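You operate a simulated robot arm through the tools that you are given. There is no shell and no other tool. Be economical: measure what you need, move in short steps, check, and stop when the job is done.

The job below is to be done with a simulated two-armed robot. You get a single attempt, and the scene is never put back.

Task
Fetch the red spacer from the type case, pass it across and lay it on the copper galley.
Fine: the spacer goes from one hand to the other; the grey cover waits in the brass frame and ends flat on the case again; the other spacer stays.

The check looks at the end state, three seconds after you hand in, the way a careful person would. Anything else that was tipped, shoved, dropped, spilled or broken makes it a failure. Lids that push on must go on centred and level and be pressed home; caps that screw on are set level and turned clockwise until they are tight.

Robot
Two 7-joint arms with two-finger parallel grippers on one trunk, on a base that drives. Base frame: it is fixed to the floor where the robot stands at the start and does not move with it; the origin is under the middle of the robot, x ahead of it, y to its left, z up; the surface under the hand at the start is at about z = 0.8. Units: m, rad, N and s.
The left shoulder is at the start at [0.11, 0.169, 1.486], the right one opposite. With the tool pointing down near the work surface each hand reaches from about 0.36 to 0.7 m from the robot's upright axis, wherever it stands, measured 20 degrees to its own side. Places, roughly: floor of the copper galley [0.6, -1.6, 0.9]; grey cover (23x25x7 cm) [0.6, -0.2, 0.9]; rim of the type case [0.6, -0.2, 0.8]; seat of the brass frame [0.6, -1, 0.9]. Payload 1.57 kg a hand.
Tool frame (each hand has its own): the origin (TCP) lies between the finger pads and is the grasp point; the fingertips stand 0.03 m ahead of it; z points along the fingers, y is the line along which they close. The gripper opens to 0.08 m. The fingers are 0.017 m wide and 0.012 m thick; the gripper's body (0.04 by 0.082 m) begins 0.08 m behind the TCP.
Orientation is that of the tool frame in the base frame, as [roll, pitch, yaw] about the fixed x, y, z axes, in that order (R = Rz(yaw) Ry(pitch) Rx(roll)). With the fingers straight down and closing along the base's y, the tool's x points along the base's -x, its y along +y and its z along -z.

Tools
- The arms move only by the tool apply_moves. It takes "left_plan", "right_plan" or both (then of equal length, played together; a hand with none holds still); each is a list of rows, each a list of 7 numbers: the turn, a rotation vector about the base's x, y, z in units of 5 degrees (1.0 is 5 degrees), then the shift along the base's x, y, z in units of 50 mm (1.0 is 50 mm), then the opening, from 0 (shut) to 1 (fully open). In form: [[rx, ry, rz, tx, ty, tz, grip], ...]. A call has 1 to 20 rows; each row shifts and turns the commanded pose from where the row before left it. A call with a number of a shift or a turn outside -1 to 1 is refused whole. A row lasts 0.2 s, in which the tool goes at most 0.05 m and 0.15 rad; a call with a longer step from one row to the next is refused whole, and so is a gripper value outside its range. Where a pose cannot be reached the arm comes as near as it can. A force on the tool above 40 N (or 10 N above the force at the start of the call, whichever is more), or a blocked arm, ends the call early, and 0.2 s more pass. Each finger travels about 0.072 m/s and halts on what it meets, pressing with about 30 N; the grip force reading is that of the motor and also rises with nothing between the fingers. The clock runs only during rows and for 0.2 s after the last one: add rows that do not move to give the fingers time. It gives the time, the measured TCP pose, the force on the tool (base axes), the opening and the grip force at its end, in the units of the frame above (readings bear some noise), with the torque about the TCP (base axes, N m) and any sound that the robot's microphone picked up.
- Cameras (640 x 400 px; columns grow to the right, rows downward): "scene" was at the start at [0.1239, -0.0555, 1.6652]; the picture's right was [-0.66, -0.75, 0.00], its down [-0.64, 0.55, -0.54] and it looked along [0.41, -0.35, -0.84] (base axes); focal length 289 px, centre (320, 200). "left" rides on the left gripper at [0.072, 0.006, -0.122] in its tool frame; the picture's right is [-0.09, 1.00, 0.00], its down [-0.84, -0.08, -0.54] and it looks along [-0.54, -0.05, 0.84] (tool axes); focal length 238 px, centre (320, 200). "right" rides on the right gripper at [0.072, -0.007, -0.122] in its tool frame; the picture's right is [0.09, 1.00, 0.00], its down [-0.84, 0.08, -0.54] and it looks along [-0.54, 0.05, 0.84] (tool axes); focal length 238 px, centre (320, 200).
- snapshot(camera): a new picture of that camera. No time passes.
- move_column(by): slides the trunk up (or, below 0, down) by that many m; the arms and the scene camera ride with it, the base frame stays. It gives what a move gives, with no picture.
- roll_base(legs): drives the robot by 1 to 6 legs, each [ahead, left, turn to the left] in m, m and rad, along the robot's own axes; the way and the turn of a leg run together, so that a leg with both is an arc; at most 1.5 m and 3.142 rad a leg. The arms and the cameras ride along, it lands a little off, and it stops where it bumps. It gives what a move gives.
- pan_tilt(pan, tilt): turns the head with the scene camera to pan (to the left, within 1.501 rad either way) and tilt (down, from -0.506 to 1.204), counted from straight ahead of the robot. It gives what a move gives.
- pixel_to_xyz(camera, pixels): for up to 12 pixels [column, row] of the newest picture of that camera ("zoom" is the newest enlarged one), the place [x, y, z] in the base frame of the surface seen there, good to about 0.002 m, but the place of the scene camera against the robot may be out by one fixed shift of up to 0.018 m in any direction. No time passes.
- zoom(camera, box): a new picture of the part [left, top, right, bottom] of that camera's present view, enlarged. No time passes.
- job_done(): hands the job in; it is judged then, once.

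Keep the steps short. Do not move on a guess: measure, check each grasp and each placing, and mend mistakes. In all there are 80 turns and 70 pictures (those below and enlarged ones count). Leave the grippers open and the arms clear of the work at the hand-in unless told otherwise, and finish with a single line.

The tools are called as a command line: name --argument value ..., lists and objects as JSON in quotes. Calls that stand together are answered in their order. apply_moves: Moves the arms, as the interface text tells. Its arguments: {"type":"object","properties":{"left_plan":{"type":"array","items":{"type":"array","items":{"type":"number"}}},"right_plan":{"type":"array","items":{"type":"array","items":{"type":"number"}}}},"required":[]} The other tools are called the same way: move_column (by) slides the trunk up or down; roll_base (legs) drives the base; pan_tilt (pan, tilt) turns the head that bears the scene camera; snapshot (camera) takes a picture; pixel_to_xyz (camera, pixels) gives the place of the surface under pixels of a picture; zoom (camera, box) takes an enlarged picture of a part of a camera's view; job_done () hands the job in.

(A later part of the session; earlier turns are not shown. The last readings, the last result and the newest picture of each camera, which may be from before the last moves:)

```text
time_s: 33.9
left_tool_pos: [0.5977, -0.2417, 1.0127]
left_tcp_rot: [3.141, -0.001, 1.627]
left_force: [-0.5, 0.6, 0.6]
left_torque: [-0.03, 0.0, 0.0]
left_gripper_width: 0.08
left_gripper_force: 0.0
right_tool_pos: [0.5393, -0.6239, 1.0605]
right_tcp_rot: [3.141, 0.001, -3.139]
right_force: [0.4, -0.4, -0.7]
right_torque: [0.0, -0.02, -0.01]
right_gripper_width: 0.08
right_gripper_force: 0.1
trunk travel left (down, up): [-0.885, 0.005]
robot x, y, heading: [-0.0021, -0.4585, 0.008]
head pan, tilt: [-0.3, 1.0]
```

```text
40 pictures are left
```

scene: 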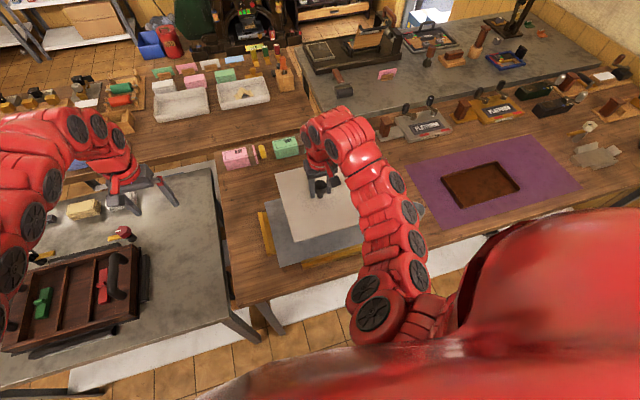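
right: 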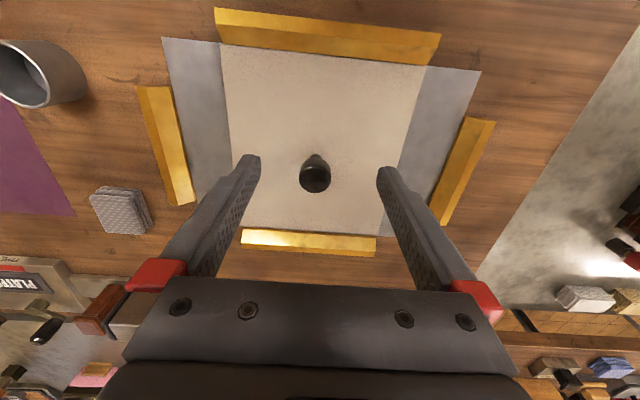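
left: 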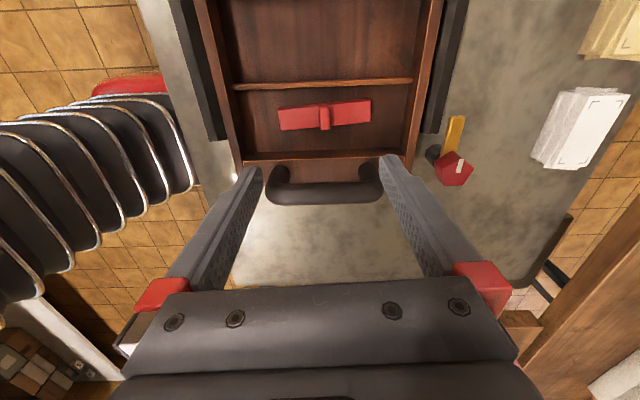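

The tab is at (324,116). I'll re-measure it and the bar ends from this side before descending.

zoom --camera "left" --box '[240, 70, 410, 170]'

pixel_to_xyz --camera "left" --pixels '[[324, 108], [325, 122], [319, 106], [330, 106], [282, 112], [368, 108], [323, 104], [325, 128]]'

```text
3.76 times, centred on (325, 120) of left
```

zoom: 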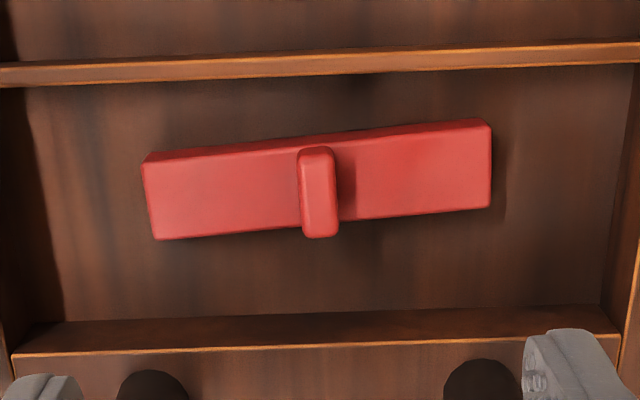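

```text
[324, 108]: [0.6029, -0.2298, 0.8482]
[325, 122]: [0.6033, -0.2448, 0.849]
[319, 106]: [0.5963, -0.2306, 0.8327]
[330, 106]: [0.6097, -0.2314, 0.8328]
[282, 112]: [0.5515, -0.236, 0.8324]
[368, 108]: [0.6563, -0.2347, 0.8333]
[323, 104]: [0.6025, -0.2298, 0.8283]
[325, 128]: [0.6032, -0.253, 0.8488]
```

The tab's centre is (0.603,-0.241) and its top is 0.849. I'll descend to TCP z≈0.866, keeping the tips about 3 mm above the bar, with the gripper half open.

apply_moves --left_plan '[[0, 0, 0, 0.1, 0.01, -0.7, 0.6], [0, 0, 0, 0, 0, -0.8, 0.6], [0, 0, 0, 0, 0, -0.8, 0.6], [0, 0, 0, 0, 0, -0.4, 0.6], [0, 0, 0, 0, 0, -0.2, 0.6], [0, 0, 0, 0, 0, 0, 0.6]]'

snapshot --camera "left"

```text
time_s: 35.3
left_tool_pos: [0.6029, -0.2414, 0.8684]
left_tcp_rot: [3.141, -0.004, 1.627]
left_force: [-0.1, 0.2, 0.6]
left_torque: [-0.02, -0.03, -0.02]
left_gripper_width: 0.0485
left_gripper_force: 0.0
right_tool_pos: [0.5392, -0.6238, 1.0607]
right_tcp_rot: [-3.14, 0.002, -3.139]
right_force: [-0.7, -0.8, -0.3]
right_torque: [0.05, -0.02, -0.01]
right_gripper_width: 0.0801
right_gripper_force: 0.1
trunk travel left (down, up): [-0.885, 0.005]
robot x, y, heading: [-0.0011, -0.455, 0.002]
head pan, tilt: [-0.3, 1.0]
```

```text
38 pictures are left
```

left: 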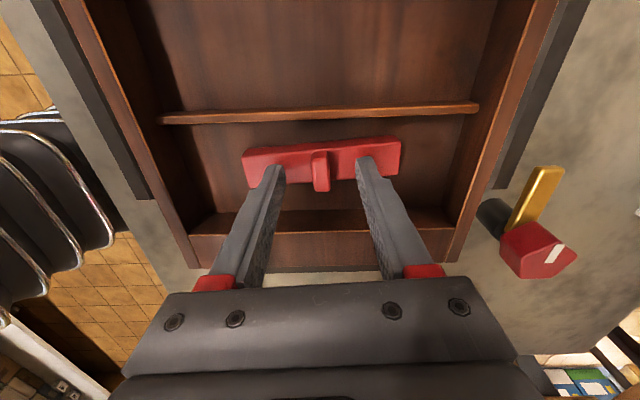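

The tips straddle the tab at (320,170). I'll lower 2 mm more and close.

apply_moves --left_plan '[[0, 0, 0, 0, 0, -0.05, 0.6], [0, 0, 0, 0, 0, 0, 0.2], [0, 0, 0, 0, 0, 0, 0], [0, 0, 0, 0, 0, 0, 0], [0, 0, 0, 0, 0, 0, 0], [0, 0, 0, 0, 0, 0, 0]]'

zoom --camera "left" --box '[220, 90, 420, 230]'

```text
time_s: 36.7
left_tool_pos: [0.6016, -0.2415, 0.8657]
left_tcp_rot: [-3.141, -0.005, 1.625]
left_force: [0.5, 0.8, 1.4]
left_torque: [0.05, 0.02, 0.03]
left_gripper_width: 0.0115
left_gripper_force: 29.3
right_tool_pos: [0.5397, -0.6227, 1.0607]
right_tcp_rot: [-3.141, -0.001, -3.138]
right_force: [-1.0, -0.2, 0.1]
right_torque: [0.01, -0.01, -0.01]
right_gripper_width: 0.0798
right_gripper_force: 0.1
trunk travel left (down, up): [-0.885, 0.005]
robot x, y, heading: [0.0028, -0.4574, 0.003]
head pan, tilt: [-0.3, 1.0]
```

```text
2.86 times, centred on (320, 160) of left
```

zoom: 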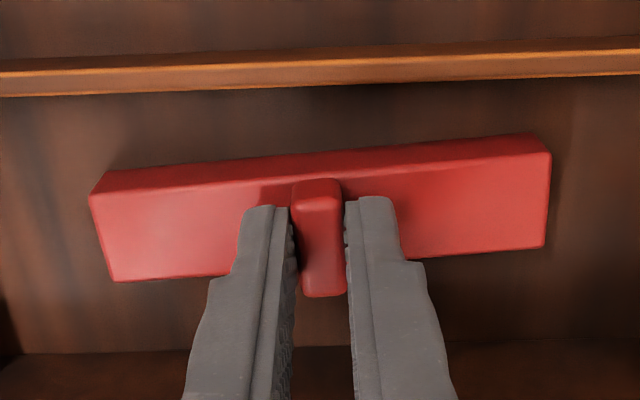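

The grip is 0.0115 m wide on the tab. I'll lift straight up.

apply_moves --left_plan '[[0, 0, 0, 0, 0, 0.3, 0], [0, 0, 0, 0, 0, 0.6, 0], [0, 0, 0, 0, 0, 0.9, 0], [0, 0, 0, 0, 0, 0.9, 0], [0, 0, 0, 0, 0, 0.9, 0], [0, 0, 0, 0, 0, 0.3, 0], [0, 0, 0, 0, 0, 0, 0]]'

snapshot --camera "left"

```text
time_s: 38.3
left_tool_pos: [0.6128, -0.2394, 1.055]
left_tcp_rot: [-3.141, -0.001, 1.627]
left_force: [-1.2, 1.3, -1.7]
left_torque: [-0.01, -0.03, 0.02]
left_gripper_width: 0.0115
left_gripper_force: 29.1
left hand out of reach, approached as far as the arm can: row 5, 6
right_tool_pos: [0.5402, -0.6234, 1.0607]
right_tcp_rot: [3.141, 0.0, -3.138]
right_force: [-0.5, 0.0, 0.2]
right_torque: [0.02, 0.04, -0.03]
right_gripper_width: 0.0796
right_gripper_force: 0.1
trunk travel left (down, up): [-0.885, 0.005]
robot x, y, heading: [0.0017, -0.4529, 0.003]
head pan, tilt: [-0.3, 1.0]
```

```text
36 pictures are left
```

left: 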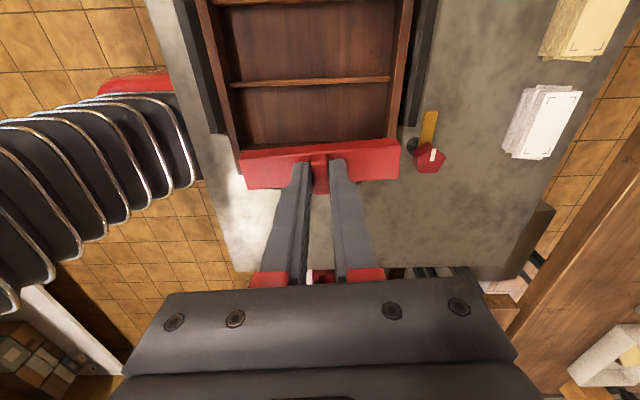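

The spacer is held level. Next:
- The left hand turns back so the bar lies along y and moves toward the middle.
- The right hand yaws +90° at its present place, to prepare for taking the bar's −y end.

apply_moves --left_plan '[[0, 0, 1, 0, -0.18, 0, 0], [0, 0, 1, 0, -0.18, 0, 0], [0, 0, 1, 0, -0.18, 0, 0], [0, 0, 1, 0, -0.18, 0, 0], [0, 0, 1, 0, -0.18, 0, 0], [0, 0, 1, 0, -0.18, 0, 0], [0, 0, 1, 0, -0.18, 0, 0], [0, 0, 1, 0, -0.18, 0, 0], [0, 0, 1, 0, -0.18, 0, 0], [0, 0, 1, 0, -0.18, 0, 0], [0, 0, 1, 0, -0.18, 0, 0], [0, 0, 1, 0, -0.18, 0, 0], [0, 0, 1, 0, -0.18, 0, 0], [0, 0, 1, 0, -0.18, 0, 0], [0, 0, 1, 0, -0.18, 0, 0], [0, 0, 1, 0, -0.18, 0, 0], [0, 0, 1, 0, -0.18, 0, 0], [0, 0, 0.35, 0, 0, 0, 0], [0, 0, 0, 0, 0, 0, 0]]' --right_plan '[[0, 0, 1, 0, 0, 0, 1], [0, 0, 1, 0, 0, 0, 1], [0, 0, 1, 0, 0, 0, 1], [0, 0, 1, 0, 0, 0, 1], [0, 0, 1, 0, 0, 0, 1], [0, 0, 1, 0, 0, 0, 1], [0, 0, 1, 0, 0, 0, 1], [0, 0, 1, 0, 0, 0, 1], [0, 0, 1, 0, 0, 0, 1], [0, 0, 1, 0, 0, 0, 1], [0, 0, 1, 0, 0, 0, 1], [0, 0, 1, 0, 0, 0, 1], [0, 0, 1, 0, 0, 0, 1], [0, 0, 1, 0, 0, 0, 1], [0, 0, 1, 0, 0, 0, 1], [0, 0, 1, 0, 0, 0, 1], [0, 0, 1, 0, 0, 0, 1], [0, 0, 1, 0, 0, 0, 1], [0, 0, 0, 0, 0, 0, 1]]'

```text
time_s: 42.3
left_tool_pos: [0.6133, -0.3927, 1.0558]
left_tcp_rot: [3.141, -0.004, 3.142]
left_force: [1.1, 0.3, -2.1]
left_torque: [0.04, 0.01, 0.0]
left_gripper_width: 0.0114
left_gripper_force: 29.0
right_tool_pos: [0.5394, -0.6222, 1.0612]
right_tcp_rot: [-3.14, 0.004, -1.567]
right_force: [-0.3, -0.3, -0.2]
right_torque: [-0.01, 0.0, 0.01]
right_gripper_width: 0.0798
right_gripper_force: 0.1
trunk travel left (down, up): [-0.885, 0.005]
robot x, y, heading: [0.0038, -0.454, 0.007]
head pan, tilt: [-0.3, 1.0]
```

Both turns worked. Now I'll tilt the right hand 40° about x, so its fingers point down and to the left, and shift it to x≈0.61.

apply_moves --right_plan '[[1, 0, 0, 0.18, 0, 0, 1], [1, 0, 0, 0.18, 0, 0, 1], [1, 0, 0, 0.18, 0, 0, 1], [1, 0, 0, 0.18, 0, 0, 1], [1, 0, 0, 0.18, 0, 0, 1], [1, 0, 0, 0.18, 0, 0, 1], [1, 0, 0, 0.18, 0, 0, 1], [1, 0, 0, 0.18, 0, 0, 1], [0, 0, 0, 0, 0, 0, 1]]'

snapshot --camera "right"

snapshot --camera "scene"

```text
time_s: 44.3
left_tool_pos: [0.6133, -0.3933, 1.0541]
left_tcp_rot: [3.141, -0.003, 3.141]
left_force: [0.7, 0.1, -1.0]
left_torque: [0.01, 0.01, -0.03]
left_gripper_width: 0.0115
left_gripper_force: 29.1
right_tool_pos: [0.6116, -0.6228, 1.062]
right_tcp_rot: [-3.139, 0.699, -1.565]
right_force: [0.5, 0.1, 0.4]
right_torque: [0.0, 0.0, -0.02]
right_gripper_width: 0.0799
right_gripper_force: 0.0
trunk travel left (down, up): [-0.885, 0.005]
robot x, y, heading: [-0.0019, -0.4553, 0.003]
head pan, tilt: [-0.3, 1.0]
```

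```text
35 pictures are left
```

right: 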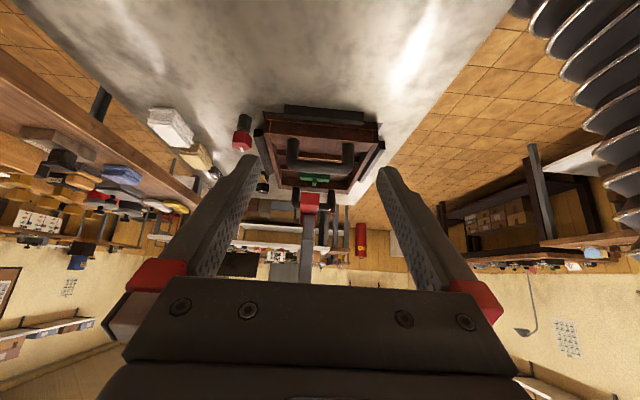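

```text
34 pictures are left
```

scene: 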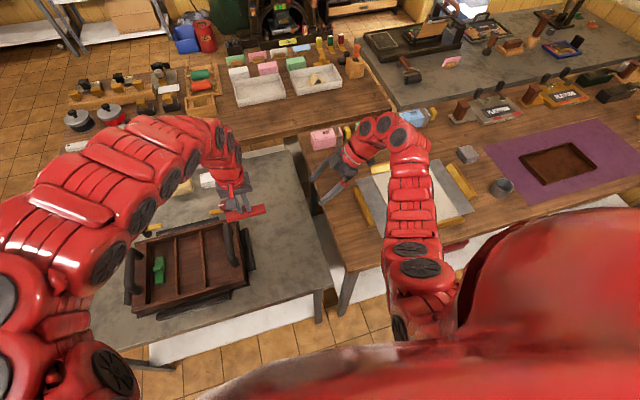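

It is working: the bar end faces the right hand at about (310,200). I'll zoom in and measure it.

zoom --camera "right" --box '[260, 160, 360, 230]'

pixel_to_xyz --camera "zoom" --pixels '[[320, 260], [300, 255], [350, 255], [320, 290]]'

pixel_to_xyz --camera "scene" --pixels '[[262, 210], [232, 217], [248, 213]]'

```text
5.71 times, centred on (310, 195) of right
```

zoom: 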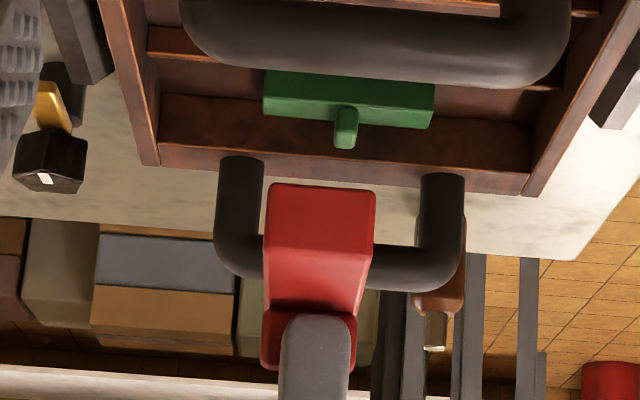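

```text
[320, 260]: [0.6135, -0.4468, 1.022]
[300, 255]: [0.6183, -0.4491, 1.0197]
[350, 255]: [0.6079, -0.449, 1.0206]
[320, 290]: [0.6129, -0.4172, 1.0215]
```

```text
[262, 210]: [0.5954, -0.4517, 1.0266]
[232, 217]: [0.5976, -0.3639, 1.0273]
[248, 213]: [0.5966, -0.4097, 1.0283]
```

The bar's axis is at x≈0.613, its end at y −0.4495 and its top at z 1.022. The right tip target is inside the bar end, at TCP ≈ (0.613,-0.439,1.034). I'll go first to a point 8 cm back along the finger line.

apply_moves --right_plan '[[0, 0, 0, 0.03, 0.88, 0.22, 1], [0, 0, 0, 0, 0.88, 0.22, 1], [0, 0, 0, 0, 0.88, 0.22, 1], [0, 0, 0, 0, 0, 0, 1]]'

snapshot --camera "right"

zoom --camera "scene" --box '[170, 90, 400, 260]'

```text
time_s: 45.3
left_tool_pos: [0.6128, -0.3926, 1.055]
left_tcp_rot: [3.141, -0.004, 3.141]
left_force: [-0.4, -0.1, -2.4]
left_torque: [0.0, 0.03, -0.03]
left_gripper_width: 0.0114
left_gripper_force: 29.6
right_tool_pos: [0.615, -0.4929, 1.0939]
right_tcp_rot: [-3.138, 0.699, -1.568]
right_force: [-0.3, 0.0, 0.1]
right_torque: [0.0, 0.01, 0.0]
right_gripper_width: 0.0799
right_gripper_force: 0.0
trunk travel left (down, up): [-0.885, 0.005]
robot x, y, heading: [-0.0002, -0.4595, 0.005]
head pan, tilt: [-0.3, 1.0]
```

```text
32 pictures are left
```

right: 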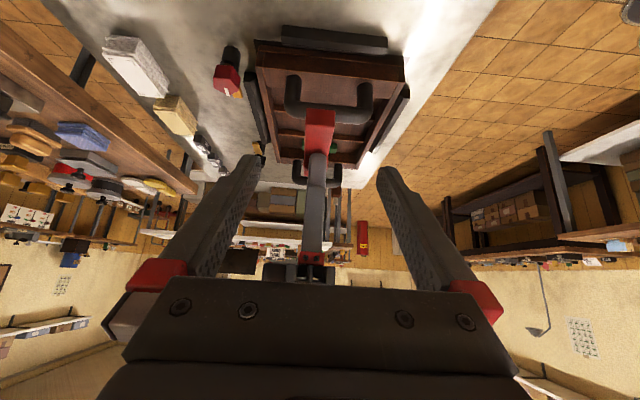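

```text
2.35 times, centred on (285, 175) of scene
```

zoom: 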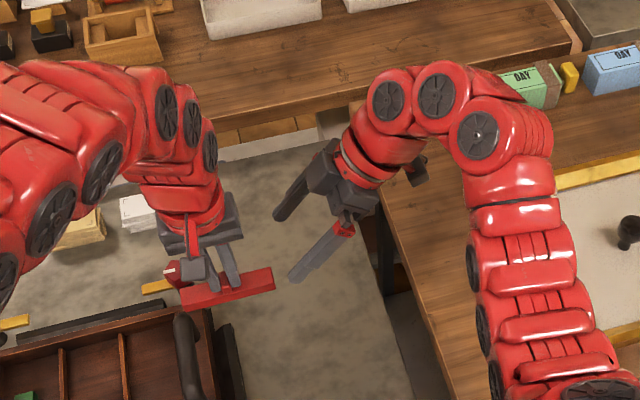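

The alignment looks good. I'll advance along the finger line onto the bar end, still open.

apply_moves --right_plan '[[0, 0, 0, -0.02, 0.5, -0.55, 1], [0, 0, 0, -0.02, 0.35, -0.38, 1], [0, 0, 0, 0, 0.22, -0.27, 1], [0, 0, 0, 0, 0, 0, 1]]'

snapshot --camera "right"

zoom --camera "scene" --box '[170, 90, 400, 260]'

```text
time_s: 46.3
left_tool_pos: [0.614, -0.3929, 1.0543]
left_tcp_rot: [3.141, -0.004, 3.141]
left_force: [0.0, -0.6, -0.9]
left_torque: [0.02, 0.0, -0.04]
left_gripper_width: 0.0112
left_gripper_force: 28.5
right_tool_pos: [0.6112, -0.4378, 1.033]
right_tcp_rot: [-3.137, 0.698, -1.565]
right_force: [-0.8, 0.4, 0.1]
right_torque: [0.01, -0.03, -0.03]
right_gripper_width: 0.0803
right_gripper_force: 0.0
trunk travel left (down, up): [-0.885, 0.005]
robot x, y, heading: [-0.0008, -0.4581, 0.004]
head pan, tilt: [-0.3, 1.0]
```

```text
30 pictures are left
```

right: 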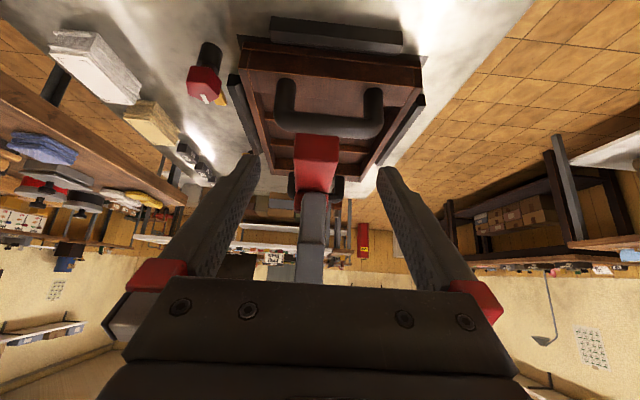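

```text
2.35 times, centred on (285, 175) of scene
```

zoom: 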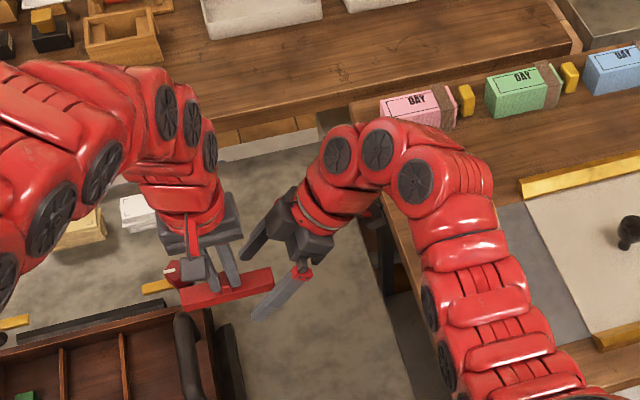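

The geometry matches the target, so I'll close the right gripper on the bar end.

apply_moves --right_plan '[[0, 0, 0, 0.03, 0, 0, 0.45], [0, 0, 0, 0, 0, 0, 0.45], [0, 0, 0, 0, 0, 0, 0.3], [0, 0, 0, 0, 0, 0, 0], [0, 0, 0, 0, 0, 0, 0], [0, 0, 0, 0, 0, 0, 0], [0, 0, 0, 0, 0, 0, 0]]'

zoom --camera "right" --box '[240, 110, 400, 220]'

```text
time_s: 47.9
left_tool_pos: [0.6114, -0.394, 1.0541]
left_tcp_rot: [3.141, -0.006, -3.14]
left_force: [-26.2, -2.0, 7.0]
left_torque: [-0.08, 0.78, -0.25]
left_gripper_width: 0.0115
left_gripper_force: 29.0
right_tool_pos: [0.6152, -0.4371, 1.0347]
right_tcp_rot: [-3.136, 0.699, -1.568]
right_force: [27.7, 4.1, -6.9]
right_torque: [-0.37, -0.31, -0.93]
right_gripper_width: 0.0255
right_gripper_force: 29.7
trunk travel left (down, up): [-0.885, 0.005]
robot x, y, heading: [0.0015, -0.4564, -0.0]
head pan, tilt: [-0.3, 1.0]
```

```text
3.64 times, centred on (320, 165) of right
```

zoom: 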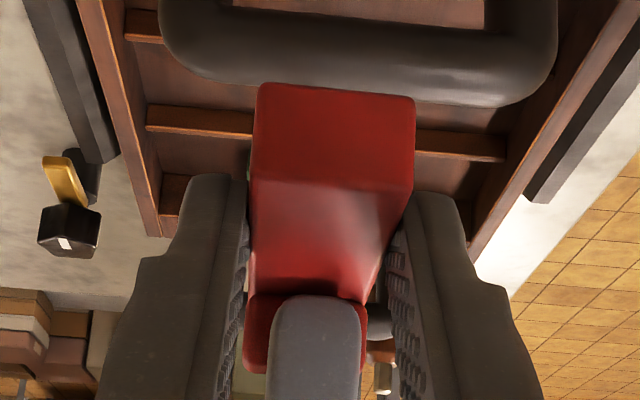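

The right grip holds at 0.0255 m, but the hands strain against each other with about 27 N in x. I'll ease the right hand +x by 2 mm and read again.

apply_moves --right_plan '[[0, 0, 0, 0.02, 0, 0, 0], [0, 0, 0, 0.02, 0, 0, 0], [0, 0, 0, 0, 0, 0, 0]]' --left_plan '[[0, 0, 0, 0, 0, 0, 0], [0, 0, 0, 0, 0, 0, 0], [0, 0, 0, 0, 0, 0, 0]]'

```text
time_s: 48.7
left_tool_pos: [0.6143, -0.3922, 1.0548]
left_tcp_rot: [3.141, -0.002, -3.141]
left_force: [-14.1, 3.8, -7.8]
left_torque: [0.06, 0.55, -0.16]
left_gripper_width: 0.0113
left_gripper_force: 28.8
right_tool_pos: [0.6139, -0.4375, 1.0362]
right_tcp_rot: [-3.138, 0.7, -1.565]
right_force: [14.2, -2.6, 5.3]
right_torque: [0.23, -0.27, -0.45]
right_gripper_width: 0.0251
right_gripper_force: 29.7
trunk travel left (down, up): [-0.885, 0.005]
robot x, y, heading: [-0.0027, -0.4553, -0.0]
head pan, tilt: [-0.3, 1.0]
```

Strain is halved, so I'll ease another 2 mm.

apply_moves --right_plan '[[0, 0, 0, 0.02, 0, 0, 0], [0, 0, 0, 0.02, 0, 0, 0], [0, 0, 0, 0, 0, 0, 0]]' --left_plan '[[0, 0, 0, 0, 0, 0, 0], [0, 0, 0, 0, 0, 0, 0], [0, 0, 0, 0, 0, 0, 0]]'

```text
time_s: 49.5
left_tool_pos: [0.6144, -0.3931, 1.0563]
left_tcp_rot: [3.141, 0.0, -3.141]
left_force: [5.7, 8.4, -22.1]
left_torque: [0.37, -0.16, 0.14]
left_gripper_width: 0.0115
left_gripper_force: 28.7
right_tool_pos: [0.6178, -0.4371, 1.0337]
right_tcp_rot: [3.141, 0.7, -1.563]
right_force: [-5.9, -8.9, 19.3]
right_torque: [0.72, 0.09, 0.16]
right_gripper_width: 0.0256
right_gripper_force: 30.3
trunk travel left (down, up): [-0.885, 0.005]
robot x, y, heading: [-0.0038, -0.4586, 0.003]
head pan, tilt: [-0.3, 1.0]
```

The x strain is gone and the rest is small noise in z. I'll ease z slightly, then open the left fingers a little to let go of the tab.

apply_moves --right_plan '[[0, 0, 0, 0, -0.01, 0.03, 0], [0, 0, 0, 0, 0, 0, 0], [0, 0, 0, 0, 0, 0, 0], [0, 0, 0, 0, 0, 0, 0]]' --left_plan '[[0, 0, 0, 0, 0, 0, 0], [0, 0, 0, 0, 0, 0, 0.25], [0, 0, 0, 0, 0, 0, 0.25], [0, 0, 0, 0, 0, 0, 0.25]]'

snapshot --camera "left"

```text
time_s: 50.5
left_tool_pos: [0.6137, -0.3933, 1.0552]
left_tcp_rot: [3.14, -0.004, -3.141]
left_force: [-0.7, 0.5, 0.4]
left_torque: [0.0, 0.01, 0.0]
left_gripper_width: 0.0199
left_gripper_force: 0.0
right_tool_pos: [0.6172, -0.4377, 1.0341]
right_tcp_rot: [-3.141, 0.698, -1.567]
right_force: [-0.2, -0.9, 0.2]
right_torque: [-0.07, 0.01, 0.03]
right_gripper_width: 0.0253
right_gripper_force: 30.2
trunk travel left (down, up): [-0.885, 0.005]
robot x, y, heading: [0.0013, -0.459, 0.005]
head pan, tilt: [-0.3, 1.0]
```

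```text
27 pictures are left
```

left: 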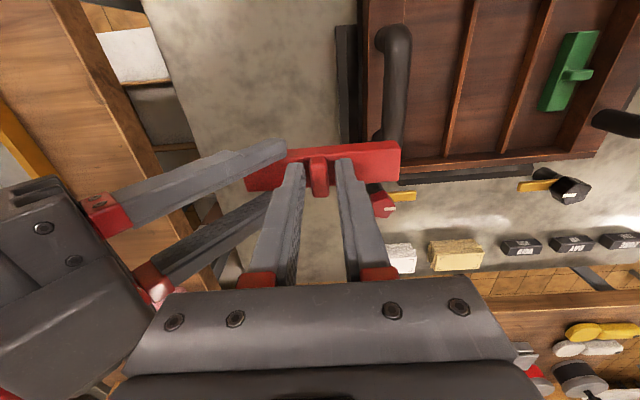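

The right hand holds the spacer with no load on the left. I'll lower the right hand 4 cm so the tab leaves the left fingers, then draw it away to −y.

apply_moves --right_plan '[[0, 0, 0, 0, 0, -0.3, 0], [0, 0, 0, 0, 0, -0.5, 0], [0, 0, 0, 0, -0.6, 0, 0], [0, 0, 0, 0, -0.8, 0, 0], [0, 0, 0, 0, -0.8, 0, 0], [0, 0, 0, 0, 0, 0.6, 0], [0, 0, 0, 0, 0, 0.6, 0], [0, 0, 0, 0, 0, 0.3, 0], [0, 0, 0, 0, 0, 0, 0]]'

snapshot --camera "right"

zoom --camera "scene" --box '[170, 90, 400, 260]'

```text
time_s: 52.5
left_tool_pos: [0.6133, -0.3946, 1.0539]
left_tcp_rot: [-3.141, -0.003, 3.141]
left_force: [0.0, 0.3, -0.2]
left_torque: [0.0, 0.02, -0.01]
left_gripper_width: 0.0198
left_gripper_force: 0.1
right_tool_pos: [0.6168, -0.5489, 1.0705]
right_tcp_rot: [-3.14, 0.697, -1.569]
right_force: [0.1, 0.2, -1.5]
right_torque: [-0.07, 0.0, 0.03]
right_gripper_width: 0.0254
right_gripper_force: 30.0
trunk travel left (down, up): [-0.885, 0.005]
robot x, y, heading: [-0.0003, -0.4587, -0.002]
head pan, tilt: [-0.3, 1.0]
```

```text
26 pictures are left
```

right: 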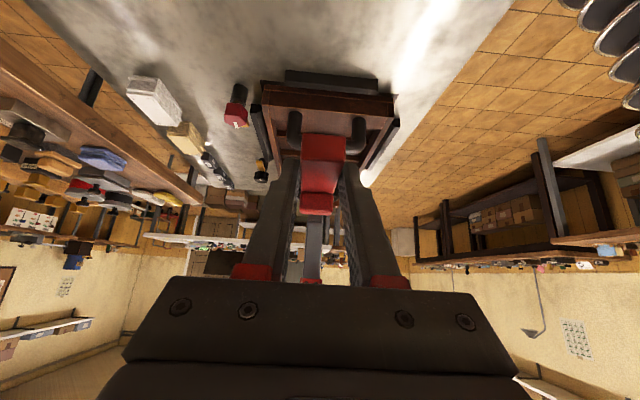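

```text
2.35 times, centred on (285, 175) of scene
```

zoom: 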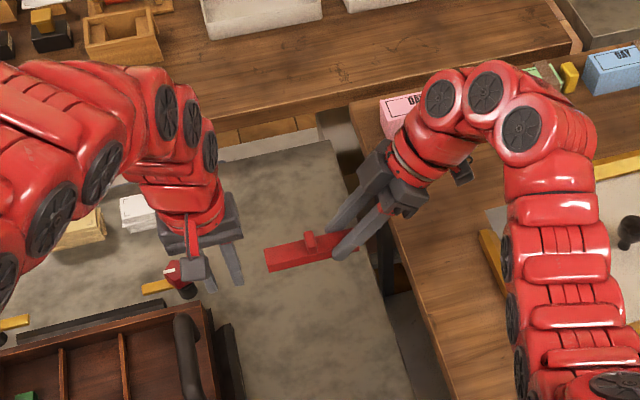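

The handover is done: the right hand holds the spacer alone and level. Now I'll drive right toward the galley in two legs; everything carried is above z≈1.02.

roll_base --legs '[[0, -0.55, 0], [0, -0.5, 0]]'

snapshot --camera "scene"

```text
time_s: 58.2
left_tool_pos: [0.6146, -1.449, 1.0553]
left_tcp_rot: [-3.14, -0.004, 3.135]
left_force: [0.9, 0.3, -0.4]
left_torque: [-0.04, 0.02, 0.03]
left_gripper_width: 0.0201
left_gripper_force: 0.0
right_tool_pos: [0.6179, -1.6043, 1.0708]
right_tcp_rot: [-3.137, 0.699, -1.573]
right_force: [0.2, 0.3, -1.8]
right_torque: [-0.11, 0.0, 0.03]
right_gripper_width: 0.0254
right_gripper_force: 30.0
trunk travel left (down, up): [-0.885, 0.005]
robot x, y, heading: [0.0005, -1.5087, -0.005]
head pan, tilt: [-0.3, 1.0]
```

```text
24 pictures are left
```

scene: 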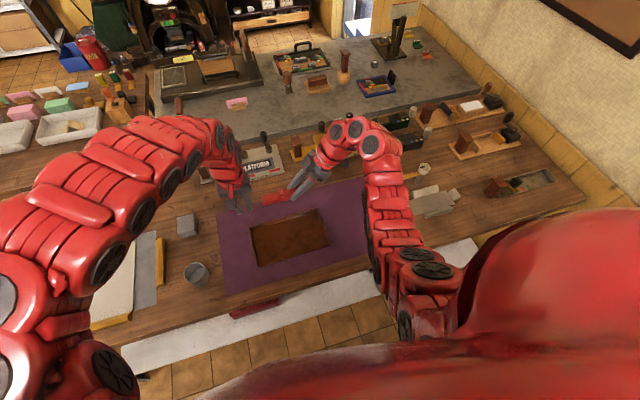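

The galley is in view at about (290,238). I'll measure it.

zoom --camera "scene" --box '[200, 170, 380, 290]'

pixel_to_xyz --camera "scene" --pixels '[[251, 227], [316, 208], [329, 243], [260, 265], [290, 238], [270, 235], [310, 235], [270, 196], [197, 268], [236, 212], [345, 255], [420, 200]]'

```text
3.33 times, centred on (290, 230) of scene
```

zoom: 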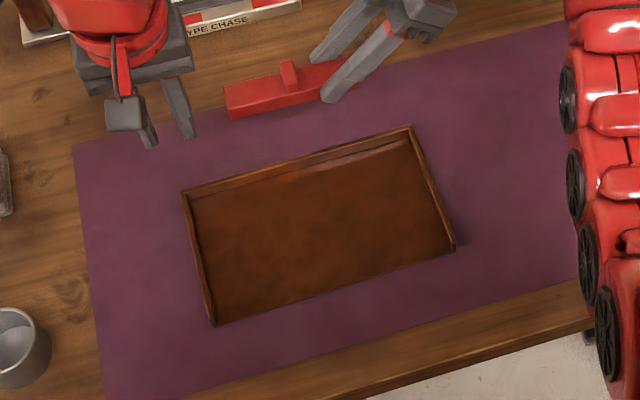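

```text
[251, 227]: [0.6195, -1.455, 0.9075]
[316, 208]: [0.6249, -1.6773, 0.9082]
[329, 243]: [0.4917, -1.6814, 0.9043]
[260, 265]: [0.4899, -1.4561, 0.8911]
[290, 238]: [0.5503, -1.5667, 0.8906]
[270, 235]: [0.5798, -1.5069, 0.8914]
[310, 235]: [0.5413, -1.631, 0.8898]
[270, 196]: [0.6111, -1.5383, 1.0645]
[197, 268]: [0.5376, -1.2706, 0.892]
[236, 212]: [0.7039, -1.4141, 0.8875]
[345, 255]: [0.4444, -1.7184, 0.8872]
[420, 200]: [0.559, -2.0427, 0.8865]
```

The galley floor is at z≈0.887, centred about (0.565,-1.554), with walls on three sides up to about 0.90. I'll shift x −0.053 and y +0.005, then lower to TCP z≈0.935.

apply_moves --right_plan '[[0, 0, 0, -0.5, 0.05, 0, 0], [0, 0, 0, -0.55, 0.05, 0, 0], [0, 0, 0, 0, 0, 0, 0], [0, 0, 0, 0, 0, -0.8, 0], [0, 0, 0, 0, 0, -0.8, 0], [0, 0, 0, 0, 0, -0.8, 0], [0, 0, 0, 0, 0, -0.3, 0], [0, 0, 0, 0, 0, 0, 0]]'

zoom --camera "scene" --box '[200, 170, 380, 290]'

```text
time_s: 60.0
left_tool_pos: [0.6145, -1.4497, 1.0545]
left_tcp_rot: [-3.142, -0.005, 3.137]
left_force: [0.1, -0.2, 0.2]
left_torque: [-0.01, 0.01, 0.02]
left_gripper_width: 0.0198
left_gripper_force: 0.1
right_tool_pos: [0.5655, -1.5995, 0.9365]
right_tcp_rot: [-3.137, 0.699, -1.571]
right_force: [-0.1, 0.1, -1.8]
right_torque: [-0.08, -0.01, 0.0]
right_gripper_width: 0.0254
right_gripper_force: 30.1
trunk travel left (down, up): [-0.885, 0.005]
robot x, y, heading: [-0.0001, -1.5065, -0.002]
head pan, tilt: [-0.3, 1.0]
```

```text
3.33 times, centred on (290, 230) of scene
```

zoom: 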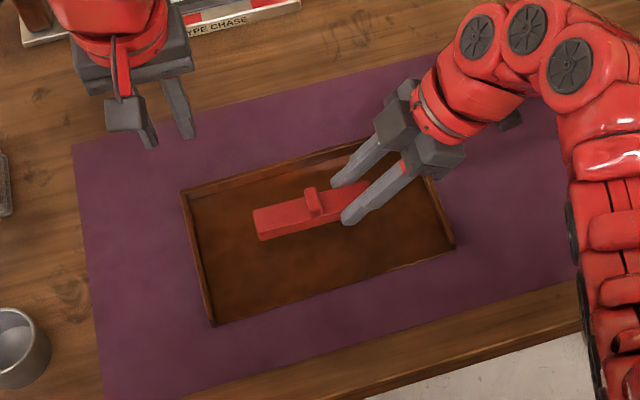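

The spacer is over the middle of the galley. I'll lower it slowly to contact.

apply_moves --right_plan '[[0, 0, 0, 0, 0, -0.1, 0], [0, 0, 0, 0, 0, -0.1, 0], [0, 0, 0, 0, 0, -0.06, 0], [0, 0, 0, 0, 0, 0, 0]]'

```text
time_s: 61.0
left_tool_pos: [0.6137, -1.4496, 1.054]
left_tcp_rot: [-3.141, -0.002, 3.137]
left_force: [-0.3, 1.3, -1.2]
left_torque: [-0.04, -0.01, 0.0]
left_gripper_width: 0.02
left_gripper_force: 0.0
right_tool_pos: [0.5645, -1.6002, 0.923]
right_tcp_rot: [-3.139, 0.699, -1.573]
right_force: [0.9, -0.4, -1.4]
right_torque: [-0.07, -0.02, 0.0]
right_gripper_width: 0.0255
right_gripper_force: 29.4
trunk travel left (down, up): [-0.885, 0.005]
robot x, y, heading: [0.0009, -1.5071, -0.005]
head pan, tilt: [-0.3, 1.0]
```

apply_moves --right_plan '[[0, 0, 0, 0, 0, -0.04, 0], [0, 0, 0, 0, 0, -0.03, 0], [0, 0, 0, 0, 0, 0, 0]]'

```text
time_s: 61.8
left_tool_pos: [0.614, -1.4498, 1.0552]
left_tcp_rot: [-3.141, -0.004, 3.137]
left_force: [-0.7, 0.0, -0.6]
left_torque: [-0.03, 0.03, -0.01]
left_gripper_width: 0.0198
left_gripper_force: 0.1
right_tool_pos: [0.5651, -1.6003, 0.9206]
right_tcp_rot: [-3.136, 0.697, -1.57]
right_force: [-0.6, -0.4, -1.9]
right_torque: [-0.08, -0.01, 0.02]
right_gripper_width: 0.0254
right_gripper_force: 30.1
trunk travel left (down, up): [-0.885, 0.005]
robot x, y, heading: [-0.0022, -1.5063, 0.001]
head pan, tilt: [-0.3, 1.0]
```

There is still no contact. I'll go down another 3 mm.

apply_moves --right_plan '[[0, 0, 0, 0, 0, -0.04, 0], [0, 0, 0, 0, 0, -0.03, 0], [0, 0, 0, 0, 0, 0, 0]]'

snapshot --camera "right"

```text
time_s: 62.6
left_tool_pos: [0.6142, -1.4488, 1.0552]
left_tcp_rot: [-3.141, -0.004, 3.137]
left_force: [1.0, -0.3, 0.6]
left_torque: [-0.03, -0.01, -0.02]
left_gripper_width: 0.02
left_gripper_force: 0.0
right_tool_pos: [0.5657, -1.5992, 0.9159]
right_tcp_rot: [-3.138, 0.701, -1.572]
right_force: [-0.6, 0.3, -1.1]
right_torque: [-0.06, 0.01, 0.02]
right_gripper_width: 0.025
right_gripper_force: 29.7
trunk travel left (down, up): [-0.885, 0.005]
robot x, y, heading: [-0.0006, -1.5107, -0.0]
head pan, tilt: [-0.3, 1.0]
```

```text
21 pictures are left
```

right: 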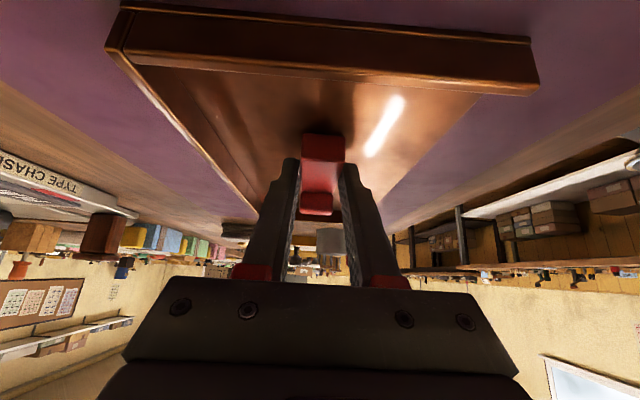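

I'll measure the floor, bar edge and bar top in this picture.

pixel_to_xyz --camera "right" --pixels '[[250, 140], [280, 120], [360, 140], [322, 175], [322, 150], [322, 137], [322, 127], [300, 40]]'

zoom --camera "right" --box '[240, 90, 400, 230]'

```text
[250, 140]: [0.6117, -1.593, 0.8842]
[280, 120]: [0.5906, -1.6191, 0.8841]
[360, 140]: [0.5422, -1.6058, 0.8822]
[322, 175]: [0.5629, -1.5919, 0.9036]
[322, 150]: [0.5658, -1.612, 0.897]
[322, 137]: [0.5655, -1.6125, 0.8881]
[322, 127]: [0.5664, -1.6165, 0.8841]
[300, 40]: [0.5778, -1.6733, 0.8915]
```

```text
2.86 times, centred on (320, 160) of right
```

zoom: 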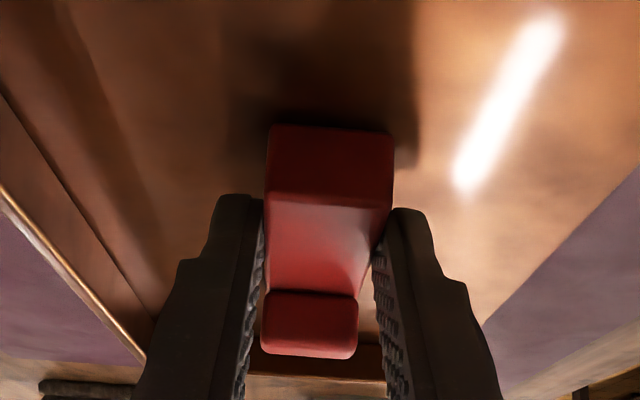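

Floor 0.884, bar top 0.9036, so the underside is about 1–2 mm up. I'll lower 2 mm more.

apply_moves --right_plan '[[0, 0, 0, 0, 0, -0.03, 0], [0, 0, 0, 0, 0, -0.02, 0], [0, 0, 0, 0, 0, 0, 0]]'

```text
time_s: 63.4
left_tool_pos: [0.6132, -1.4502, 1.0555]
left_tcp_rot: [3.141, -0.001, 3.137]
left_force: [-0.3, 0.2, 0.5]
left_torque: [0.02, 0.01, -0.01]
left_gripper_width: 0.0204
left_gripper_force: 0.1
right_tool_pos: [0.565, -1.6003, 0.9151]
right_tcp_rot: [-3.132, 0.699, -1.569]
right_force: [1.9, -2.0, 14.5]
right_torque: [-0.32, 0.12, 0.07]
right_gripper_width: 0.0253
right_gripper_force: 29.3
trunk travel left (down, up): [-0.885, 0.005]
robot x, y, heading: [0.0025, -1.5066, -0.004]
head pan, tilt: [-0.3, 1.0]
```

The bar is on the floor (Fz +14.5 N). I'll ease slightly, open, and withdraw back along the finger line.

apply_moves --right_plan '[[0, 0, 0, 0, 0, 0.015, 0], [0, 0, 0, 0, 0, 0, 0.5], [0, 0, 0, 0, 0, 0, 0.8], [0, 0, 0, 0, 0, 0, 0.8], [0, 0, 0, 0, 0, 0, 0.8], [0, 0, 0, 0, -0.26, 0.31, 0.8], [0, 0, 0, 0, -0.4, 0.5, 0.8], [0, 0, 0, 0, -0.5, 0.6, 1], [0, 0, 0, 0, -0.5, 0.7, 1], [0, 0, 0, 0, 0, 0.8, 1], [0, 0, 0, 0, 0, 0, 1]]'

zoom --camera "scene" --box '[200, 170, 380, 290]'

```text
time_s: 65.8
left_tool_pos: [0.6143, -1.4497, 1.0546]
left_tcp_rot: [3.14, -0.003, 3.135]
left_force: [-0.5, -0.2, 0.2]
left_torque: [-0.01, -0.02, 0.0]
left_gripper_width: 0.0201
left_gripper_force: 0.1
right_tool_pos: [0.5653, -1.6823, 1.0582]
right_tcp_rot: [-3.137, 0.7, -1.572]
right_force: [0.3, -0.1, 0.0]
right_torque: [-0.03, 0.0, -0.03]
right_gripper_width: 0.08
right_gripper_force: 0.1
trunk travel left (down, up): [-0.885, 0.005]
robot x, y, heading: [-0.0006, -1.5081, -0.005]
head pan, tilt: [-0.3, 1.0]
```

```text
3.33 times, centred on (290, 230) of scene
```

zoom: 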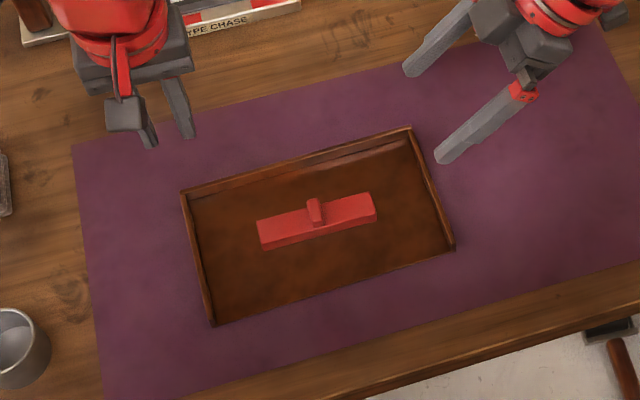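

The spacer lies flat in the galley. I'll return the right hand to pointing straight down (untilt, then yaw back).

apply_moves --right_plan '[[-1, 0, 0, 0, 0, 0, 1], [-1, 0, 0, 0, 0, 0, 1], [-1, 0, 0, 0, 0, 0, 1], [-1, 0, 0, 0, 0, 0, 1], [-1, 0, 0, 0, 0, 0, 1], [-1, 0, 0, 0, 0, 0, 1], [-1, 0, 0, 0, 0, 0, 1], [-1, 0, 0, 0, 0, 0, 1], [0, 0, -1, 0, 0, 0, 1], [0, 0, -1, 0, 0, 0, 1], [0, 0, -1, 0, 0, 0, 1], [0, 0, -1, 0, 0, 0, 1], [0, 0, -1, 0, 0, 0, 1], [0, 0, -1, 0, 0, 0, 1], [0, 0, -1, 0, 0, 0, 1], [0, 0, -1, 0, 0, 0, 1], [0, 0, -1, 0, 0, 0, 1], [0, 0, -1, 0, 0, 0, 1]]'

apply_moves --right_plan '[[0, 0, -1, 0, 0, 0, 1], [0, 0, -1, 0, 0, 0, 1], [0, 0, -1, 0, 0, 0, 1], [0, 0, -1, 0, 0, 0, 1], [0, 0, -1, 0, 0, 0, 1], [0, 0, -1, 0, 0, 0, 1], [0, 0, -1, 0, 0, 0, 1], [0, 0, -1, 0, 0, 0, 1], [0, 0, 0, 0, 0, 0, 1]]'

```text
time_s: 69.6
left_tool_pos: [0.6151, -1.4499, 1.0551]
left_tcp_rot: [3.141, -0.003, 3.137]
left_force: [0.3, 0.1, 0.0]
left_torque: [0.02, 0.02, 0.0]
left_gripper_width: 0.0199
left_gripper_force: 0.1
right_tool_pos: [0.5648, -1.6823, 1.0606]
right_tcp_rot: [-3.137, 0.0, -2.445]
right_force: [-0.2, 0.0, -0.1]
right_torque: [0.0, 0.0, -0.01]
right_gripper_width: 0.0802
right_gripper_force: 0.0
trunk travel left (down, up): [-0.885, 0.005]
robot x, y, heading: [0.0067, -1.509, 0.0]
head pan, tilt: [-0.3, 1.0]
```

```text
time_s: 71.6
left_tool_pos: [0.6146, -1.4487, 1.0545]
left_tcp_rot: [-3.142, -0.003, 3.135]
left_force: [-0.5, 0.4, 0.5]
left_torque: [-0.02, -0.02, 0.02]
left_gripper_width: 0.02
left_gripper_force: 0.0
right_tool_pos: [0.565, -1.6829, 1.0587]
right_tcp_rot: [-3.139, 0.0, 3.14]
right_force: [0.4, 0.4, 0.5]
right_torque: [0.01, -0.02, -0.02]
right_gripper_width: 0.0801
right_gripper_force: 0.1
trunk travel left (down, up): [-0.885, 0.005]
robot x, y, heading: [0.0021, -1.506, -0.002]
head pan, tilt: [-0.3, 1.0]
```

The right hand points straight down again. The left hand moves out to its side, then I drive back to the frame.

apply_moves --left_plan '[[0, 0, 0, 0, 0.8, 0, 1], [0, 0, 0, 0, 1, 0, 1], [0, 0, 0, 0, 1, 0, 1], [0, 0, 0, 0, 1, 0, 1], [0, 0, 0, 0, 0, 0, 1]]'

roll_base --legs '[[0, 0.72, 0]]'

snapshot --camera "right"

```text
time_s: 72.8
left_tool_pos: [0.6155, -1.2605, 1.0553]
left_tcp_rot: [3.141, -0.003, 3.136]
left_force: [-0.5, -0.1, 0.4]
left_torque: [0.04, -0.02, -0.01]
left_gripper_width: 0.0799
left_gripper_force: 0.0
right_tool_pos: [0.5653, -1.6834, 1.0584]
right_tcp_rot: [-3.139, -0.001, 3.14]
right_force: [-0.4, -0.1, -0.5]
right_torque: [0.0, -0.02, -0.02]
right_gripper_width: 0.0801
right_gripper_force: 0.1
trunk travel left (down, up): [-0.885, 0.005]
robot x, y, heading: [-0.0015, -1.5061, 0.002]
head pan, tilt: [-0.3, 1.0]
```

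```text
time_s: 76.8
left_tool_pos: [0.6152, -0.5355, 1.0557]
left_tcp_rot: [-3.14, -0.005, 3.137]
left_force: [0.2, -0.4, -0.6]
left_torque: [-0.02, -0.02, -0.01]
left_gripper_width: 0.0801
left_gripper_force: 0.1
right_tool_pos: [0.5659, -0.9586, 1.0592]
right_tcp_rot: [-3.137, 0.0, 3.141]
right_force: [0.0, 0.0, -1.1]
right_torque: [0.03, -0.01, 0.05]
right_gripper_width: 0.08
right_gripper_force: 0.1
trunk travel left (down, up): [-0.885, 0.005]
robot x, y, heading: [0.0024, -0.7833, -0.001]
head pan, tilt: [-0.3, 1.0]
```

```text
18 pictures are left
```

right: 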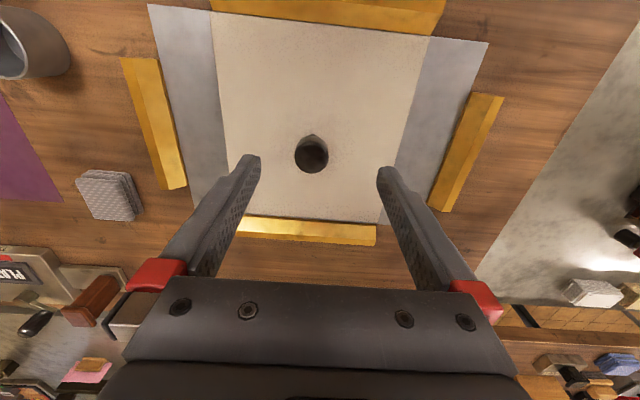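

I'll measure the knob and the cover edges to get the exact position and yaw.

pixel_to_xyz --camera "right" --pixels '[[311, 158], [296, 155], [327, 155], [311, 171], [217, 20], [424, 42], [223, 155], [397, 150], [218, 60], [415, 85], [215, 16], [311, 145]]'

```text
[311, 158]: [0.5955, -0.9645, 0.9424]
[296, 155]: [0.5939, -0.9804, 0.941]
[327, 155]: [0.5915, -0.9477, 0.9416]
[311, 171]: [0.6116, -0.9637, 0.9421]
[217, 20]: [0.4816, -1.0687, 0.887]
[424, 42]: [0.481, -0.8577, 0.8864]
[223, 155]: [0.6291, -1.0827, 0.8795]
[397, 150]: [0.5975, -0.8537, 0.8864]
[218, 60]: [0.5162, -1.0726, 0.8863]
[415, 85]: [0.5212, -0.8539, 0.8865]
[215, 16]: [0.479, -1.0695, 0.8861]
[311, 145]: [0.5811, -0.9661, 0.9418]
```

The knob centre is (0.595,-0.964) with its top at 0.942, and the cover is square to the base. I'll go to TCP (0.595,-0.964,0.929) and grip.

apply_moves --right_plan '[[0, 0, 0, 0.59, -0.1, 0, 1], [0, 0, 0, 0, 0, 0, 1], [0, 0, 0, 0, 0, -0.9, 1], [0, 0, 0, 0, 0, -0.9, 1], [0, 0, 0, 0, 0, -0.8, 1], [0, 0, 0, 0, 0, 0, 1]]'

snapshot --camera "right"

```text
time_s: 78.2
left_tool_pos: [0.6158, -0.5349, 1.055]
left_tcp_rot: [-3.141, 0.001, 3.136]
left_force: [-0.7, 0.5, -0.2]
left_torque: [-0.03, 0.01, 0.02]
left_gripper_width: 0.0801
left_gripper_force: 0.1
right_tool_pos: [0.5975, -0.9625, 0.9293]
right_tcp_rot: [-3.138, 0.003, -3.142]
right_force: [-0.3, -0.3, -0.4]
right_torque: [0.0, -0.01, -0.01]
right_gripper_width: 0.0802
right_gripper_force: 0.1
trunk travel left (down, up): [-0.885, 0.005]
robot x, y, heading: [0.0012, -0.7829, 0.001]
head pan, tilt: [-0.3, 1.0]
```

```text
17 pictures are left
```

right: 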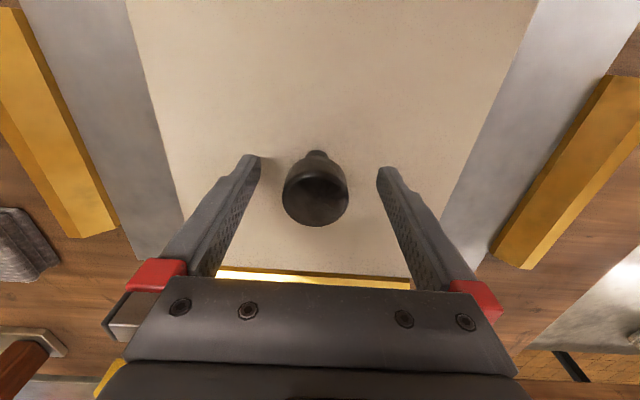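

The knob is centred, so I'll nudge 2 mm back, close and lift a little.

apply_moves --right_plan '[[0, 0, 0, -0.04, 0, 0, 1], [0, 0, 0, 0, 0, 0, 0], [0, 0, 0, 0, 0, 0, 0], [0, 0, 0, 0, 0, 0, 0], [0, 0, 0, 0, 0, 0, 0], [0, 0, 0, 0, 0, 0, 0], [0, 0, 0, 0, 0, 0.15, 0], [0, 0, 0, 0, 0, 0.3, 0], [0, 0, 0, 0, 0, 0, 0]]'

snapshot --camera "right"

```text
time_s: 80.2
left_tool_pos: [0.6154, -0.5354, 1.0543]
left_tcp_rot: [-3.141, -0.003, 3.137]
left_force: [-1.0, 0.0, 0.4]
left_torque: [-0.02, -0.02, 0.0]
left_gripper_width: 0.0798
left_gripper_force: 0.1
right_tool_pos: [0.5943, -0.9627, 0.9519]
right_tcp_rot: [-3.138, -0.001, -3.14]
right_force: [0.1, 0.8, -1.4]
right_torque: [0.0, -0.01, 0.0]
right_gripper_width: 0.0368
right_gripper_force: 30.3
trunk travel left (down, up): [-0.885, 0.005]
robot x, y, heading: [-0.0012, -0.7844, 0.001]
head pan, tilt: [-0.3, 1.0]
```

```text
16 pictures are left
```

right: 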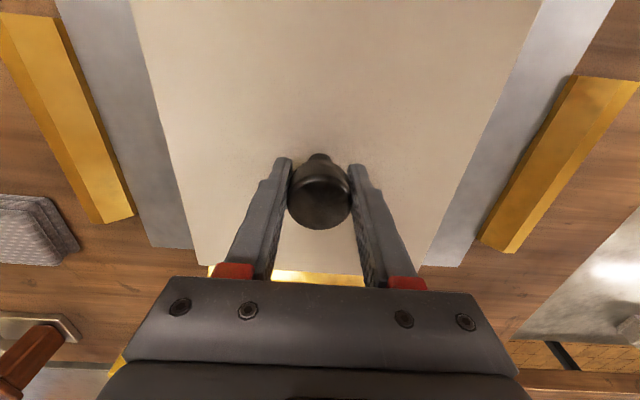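

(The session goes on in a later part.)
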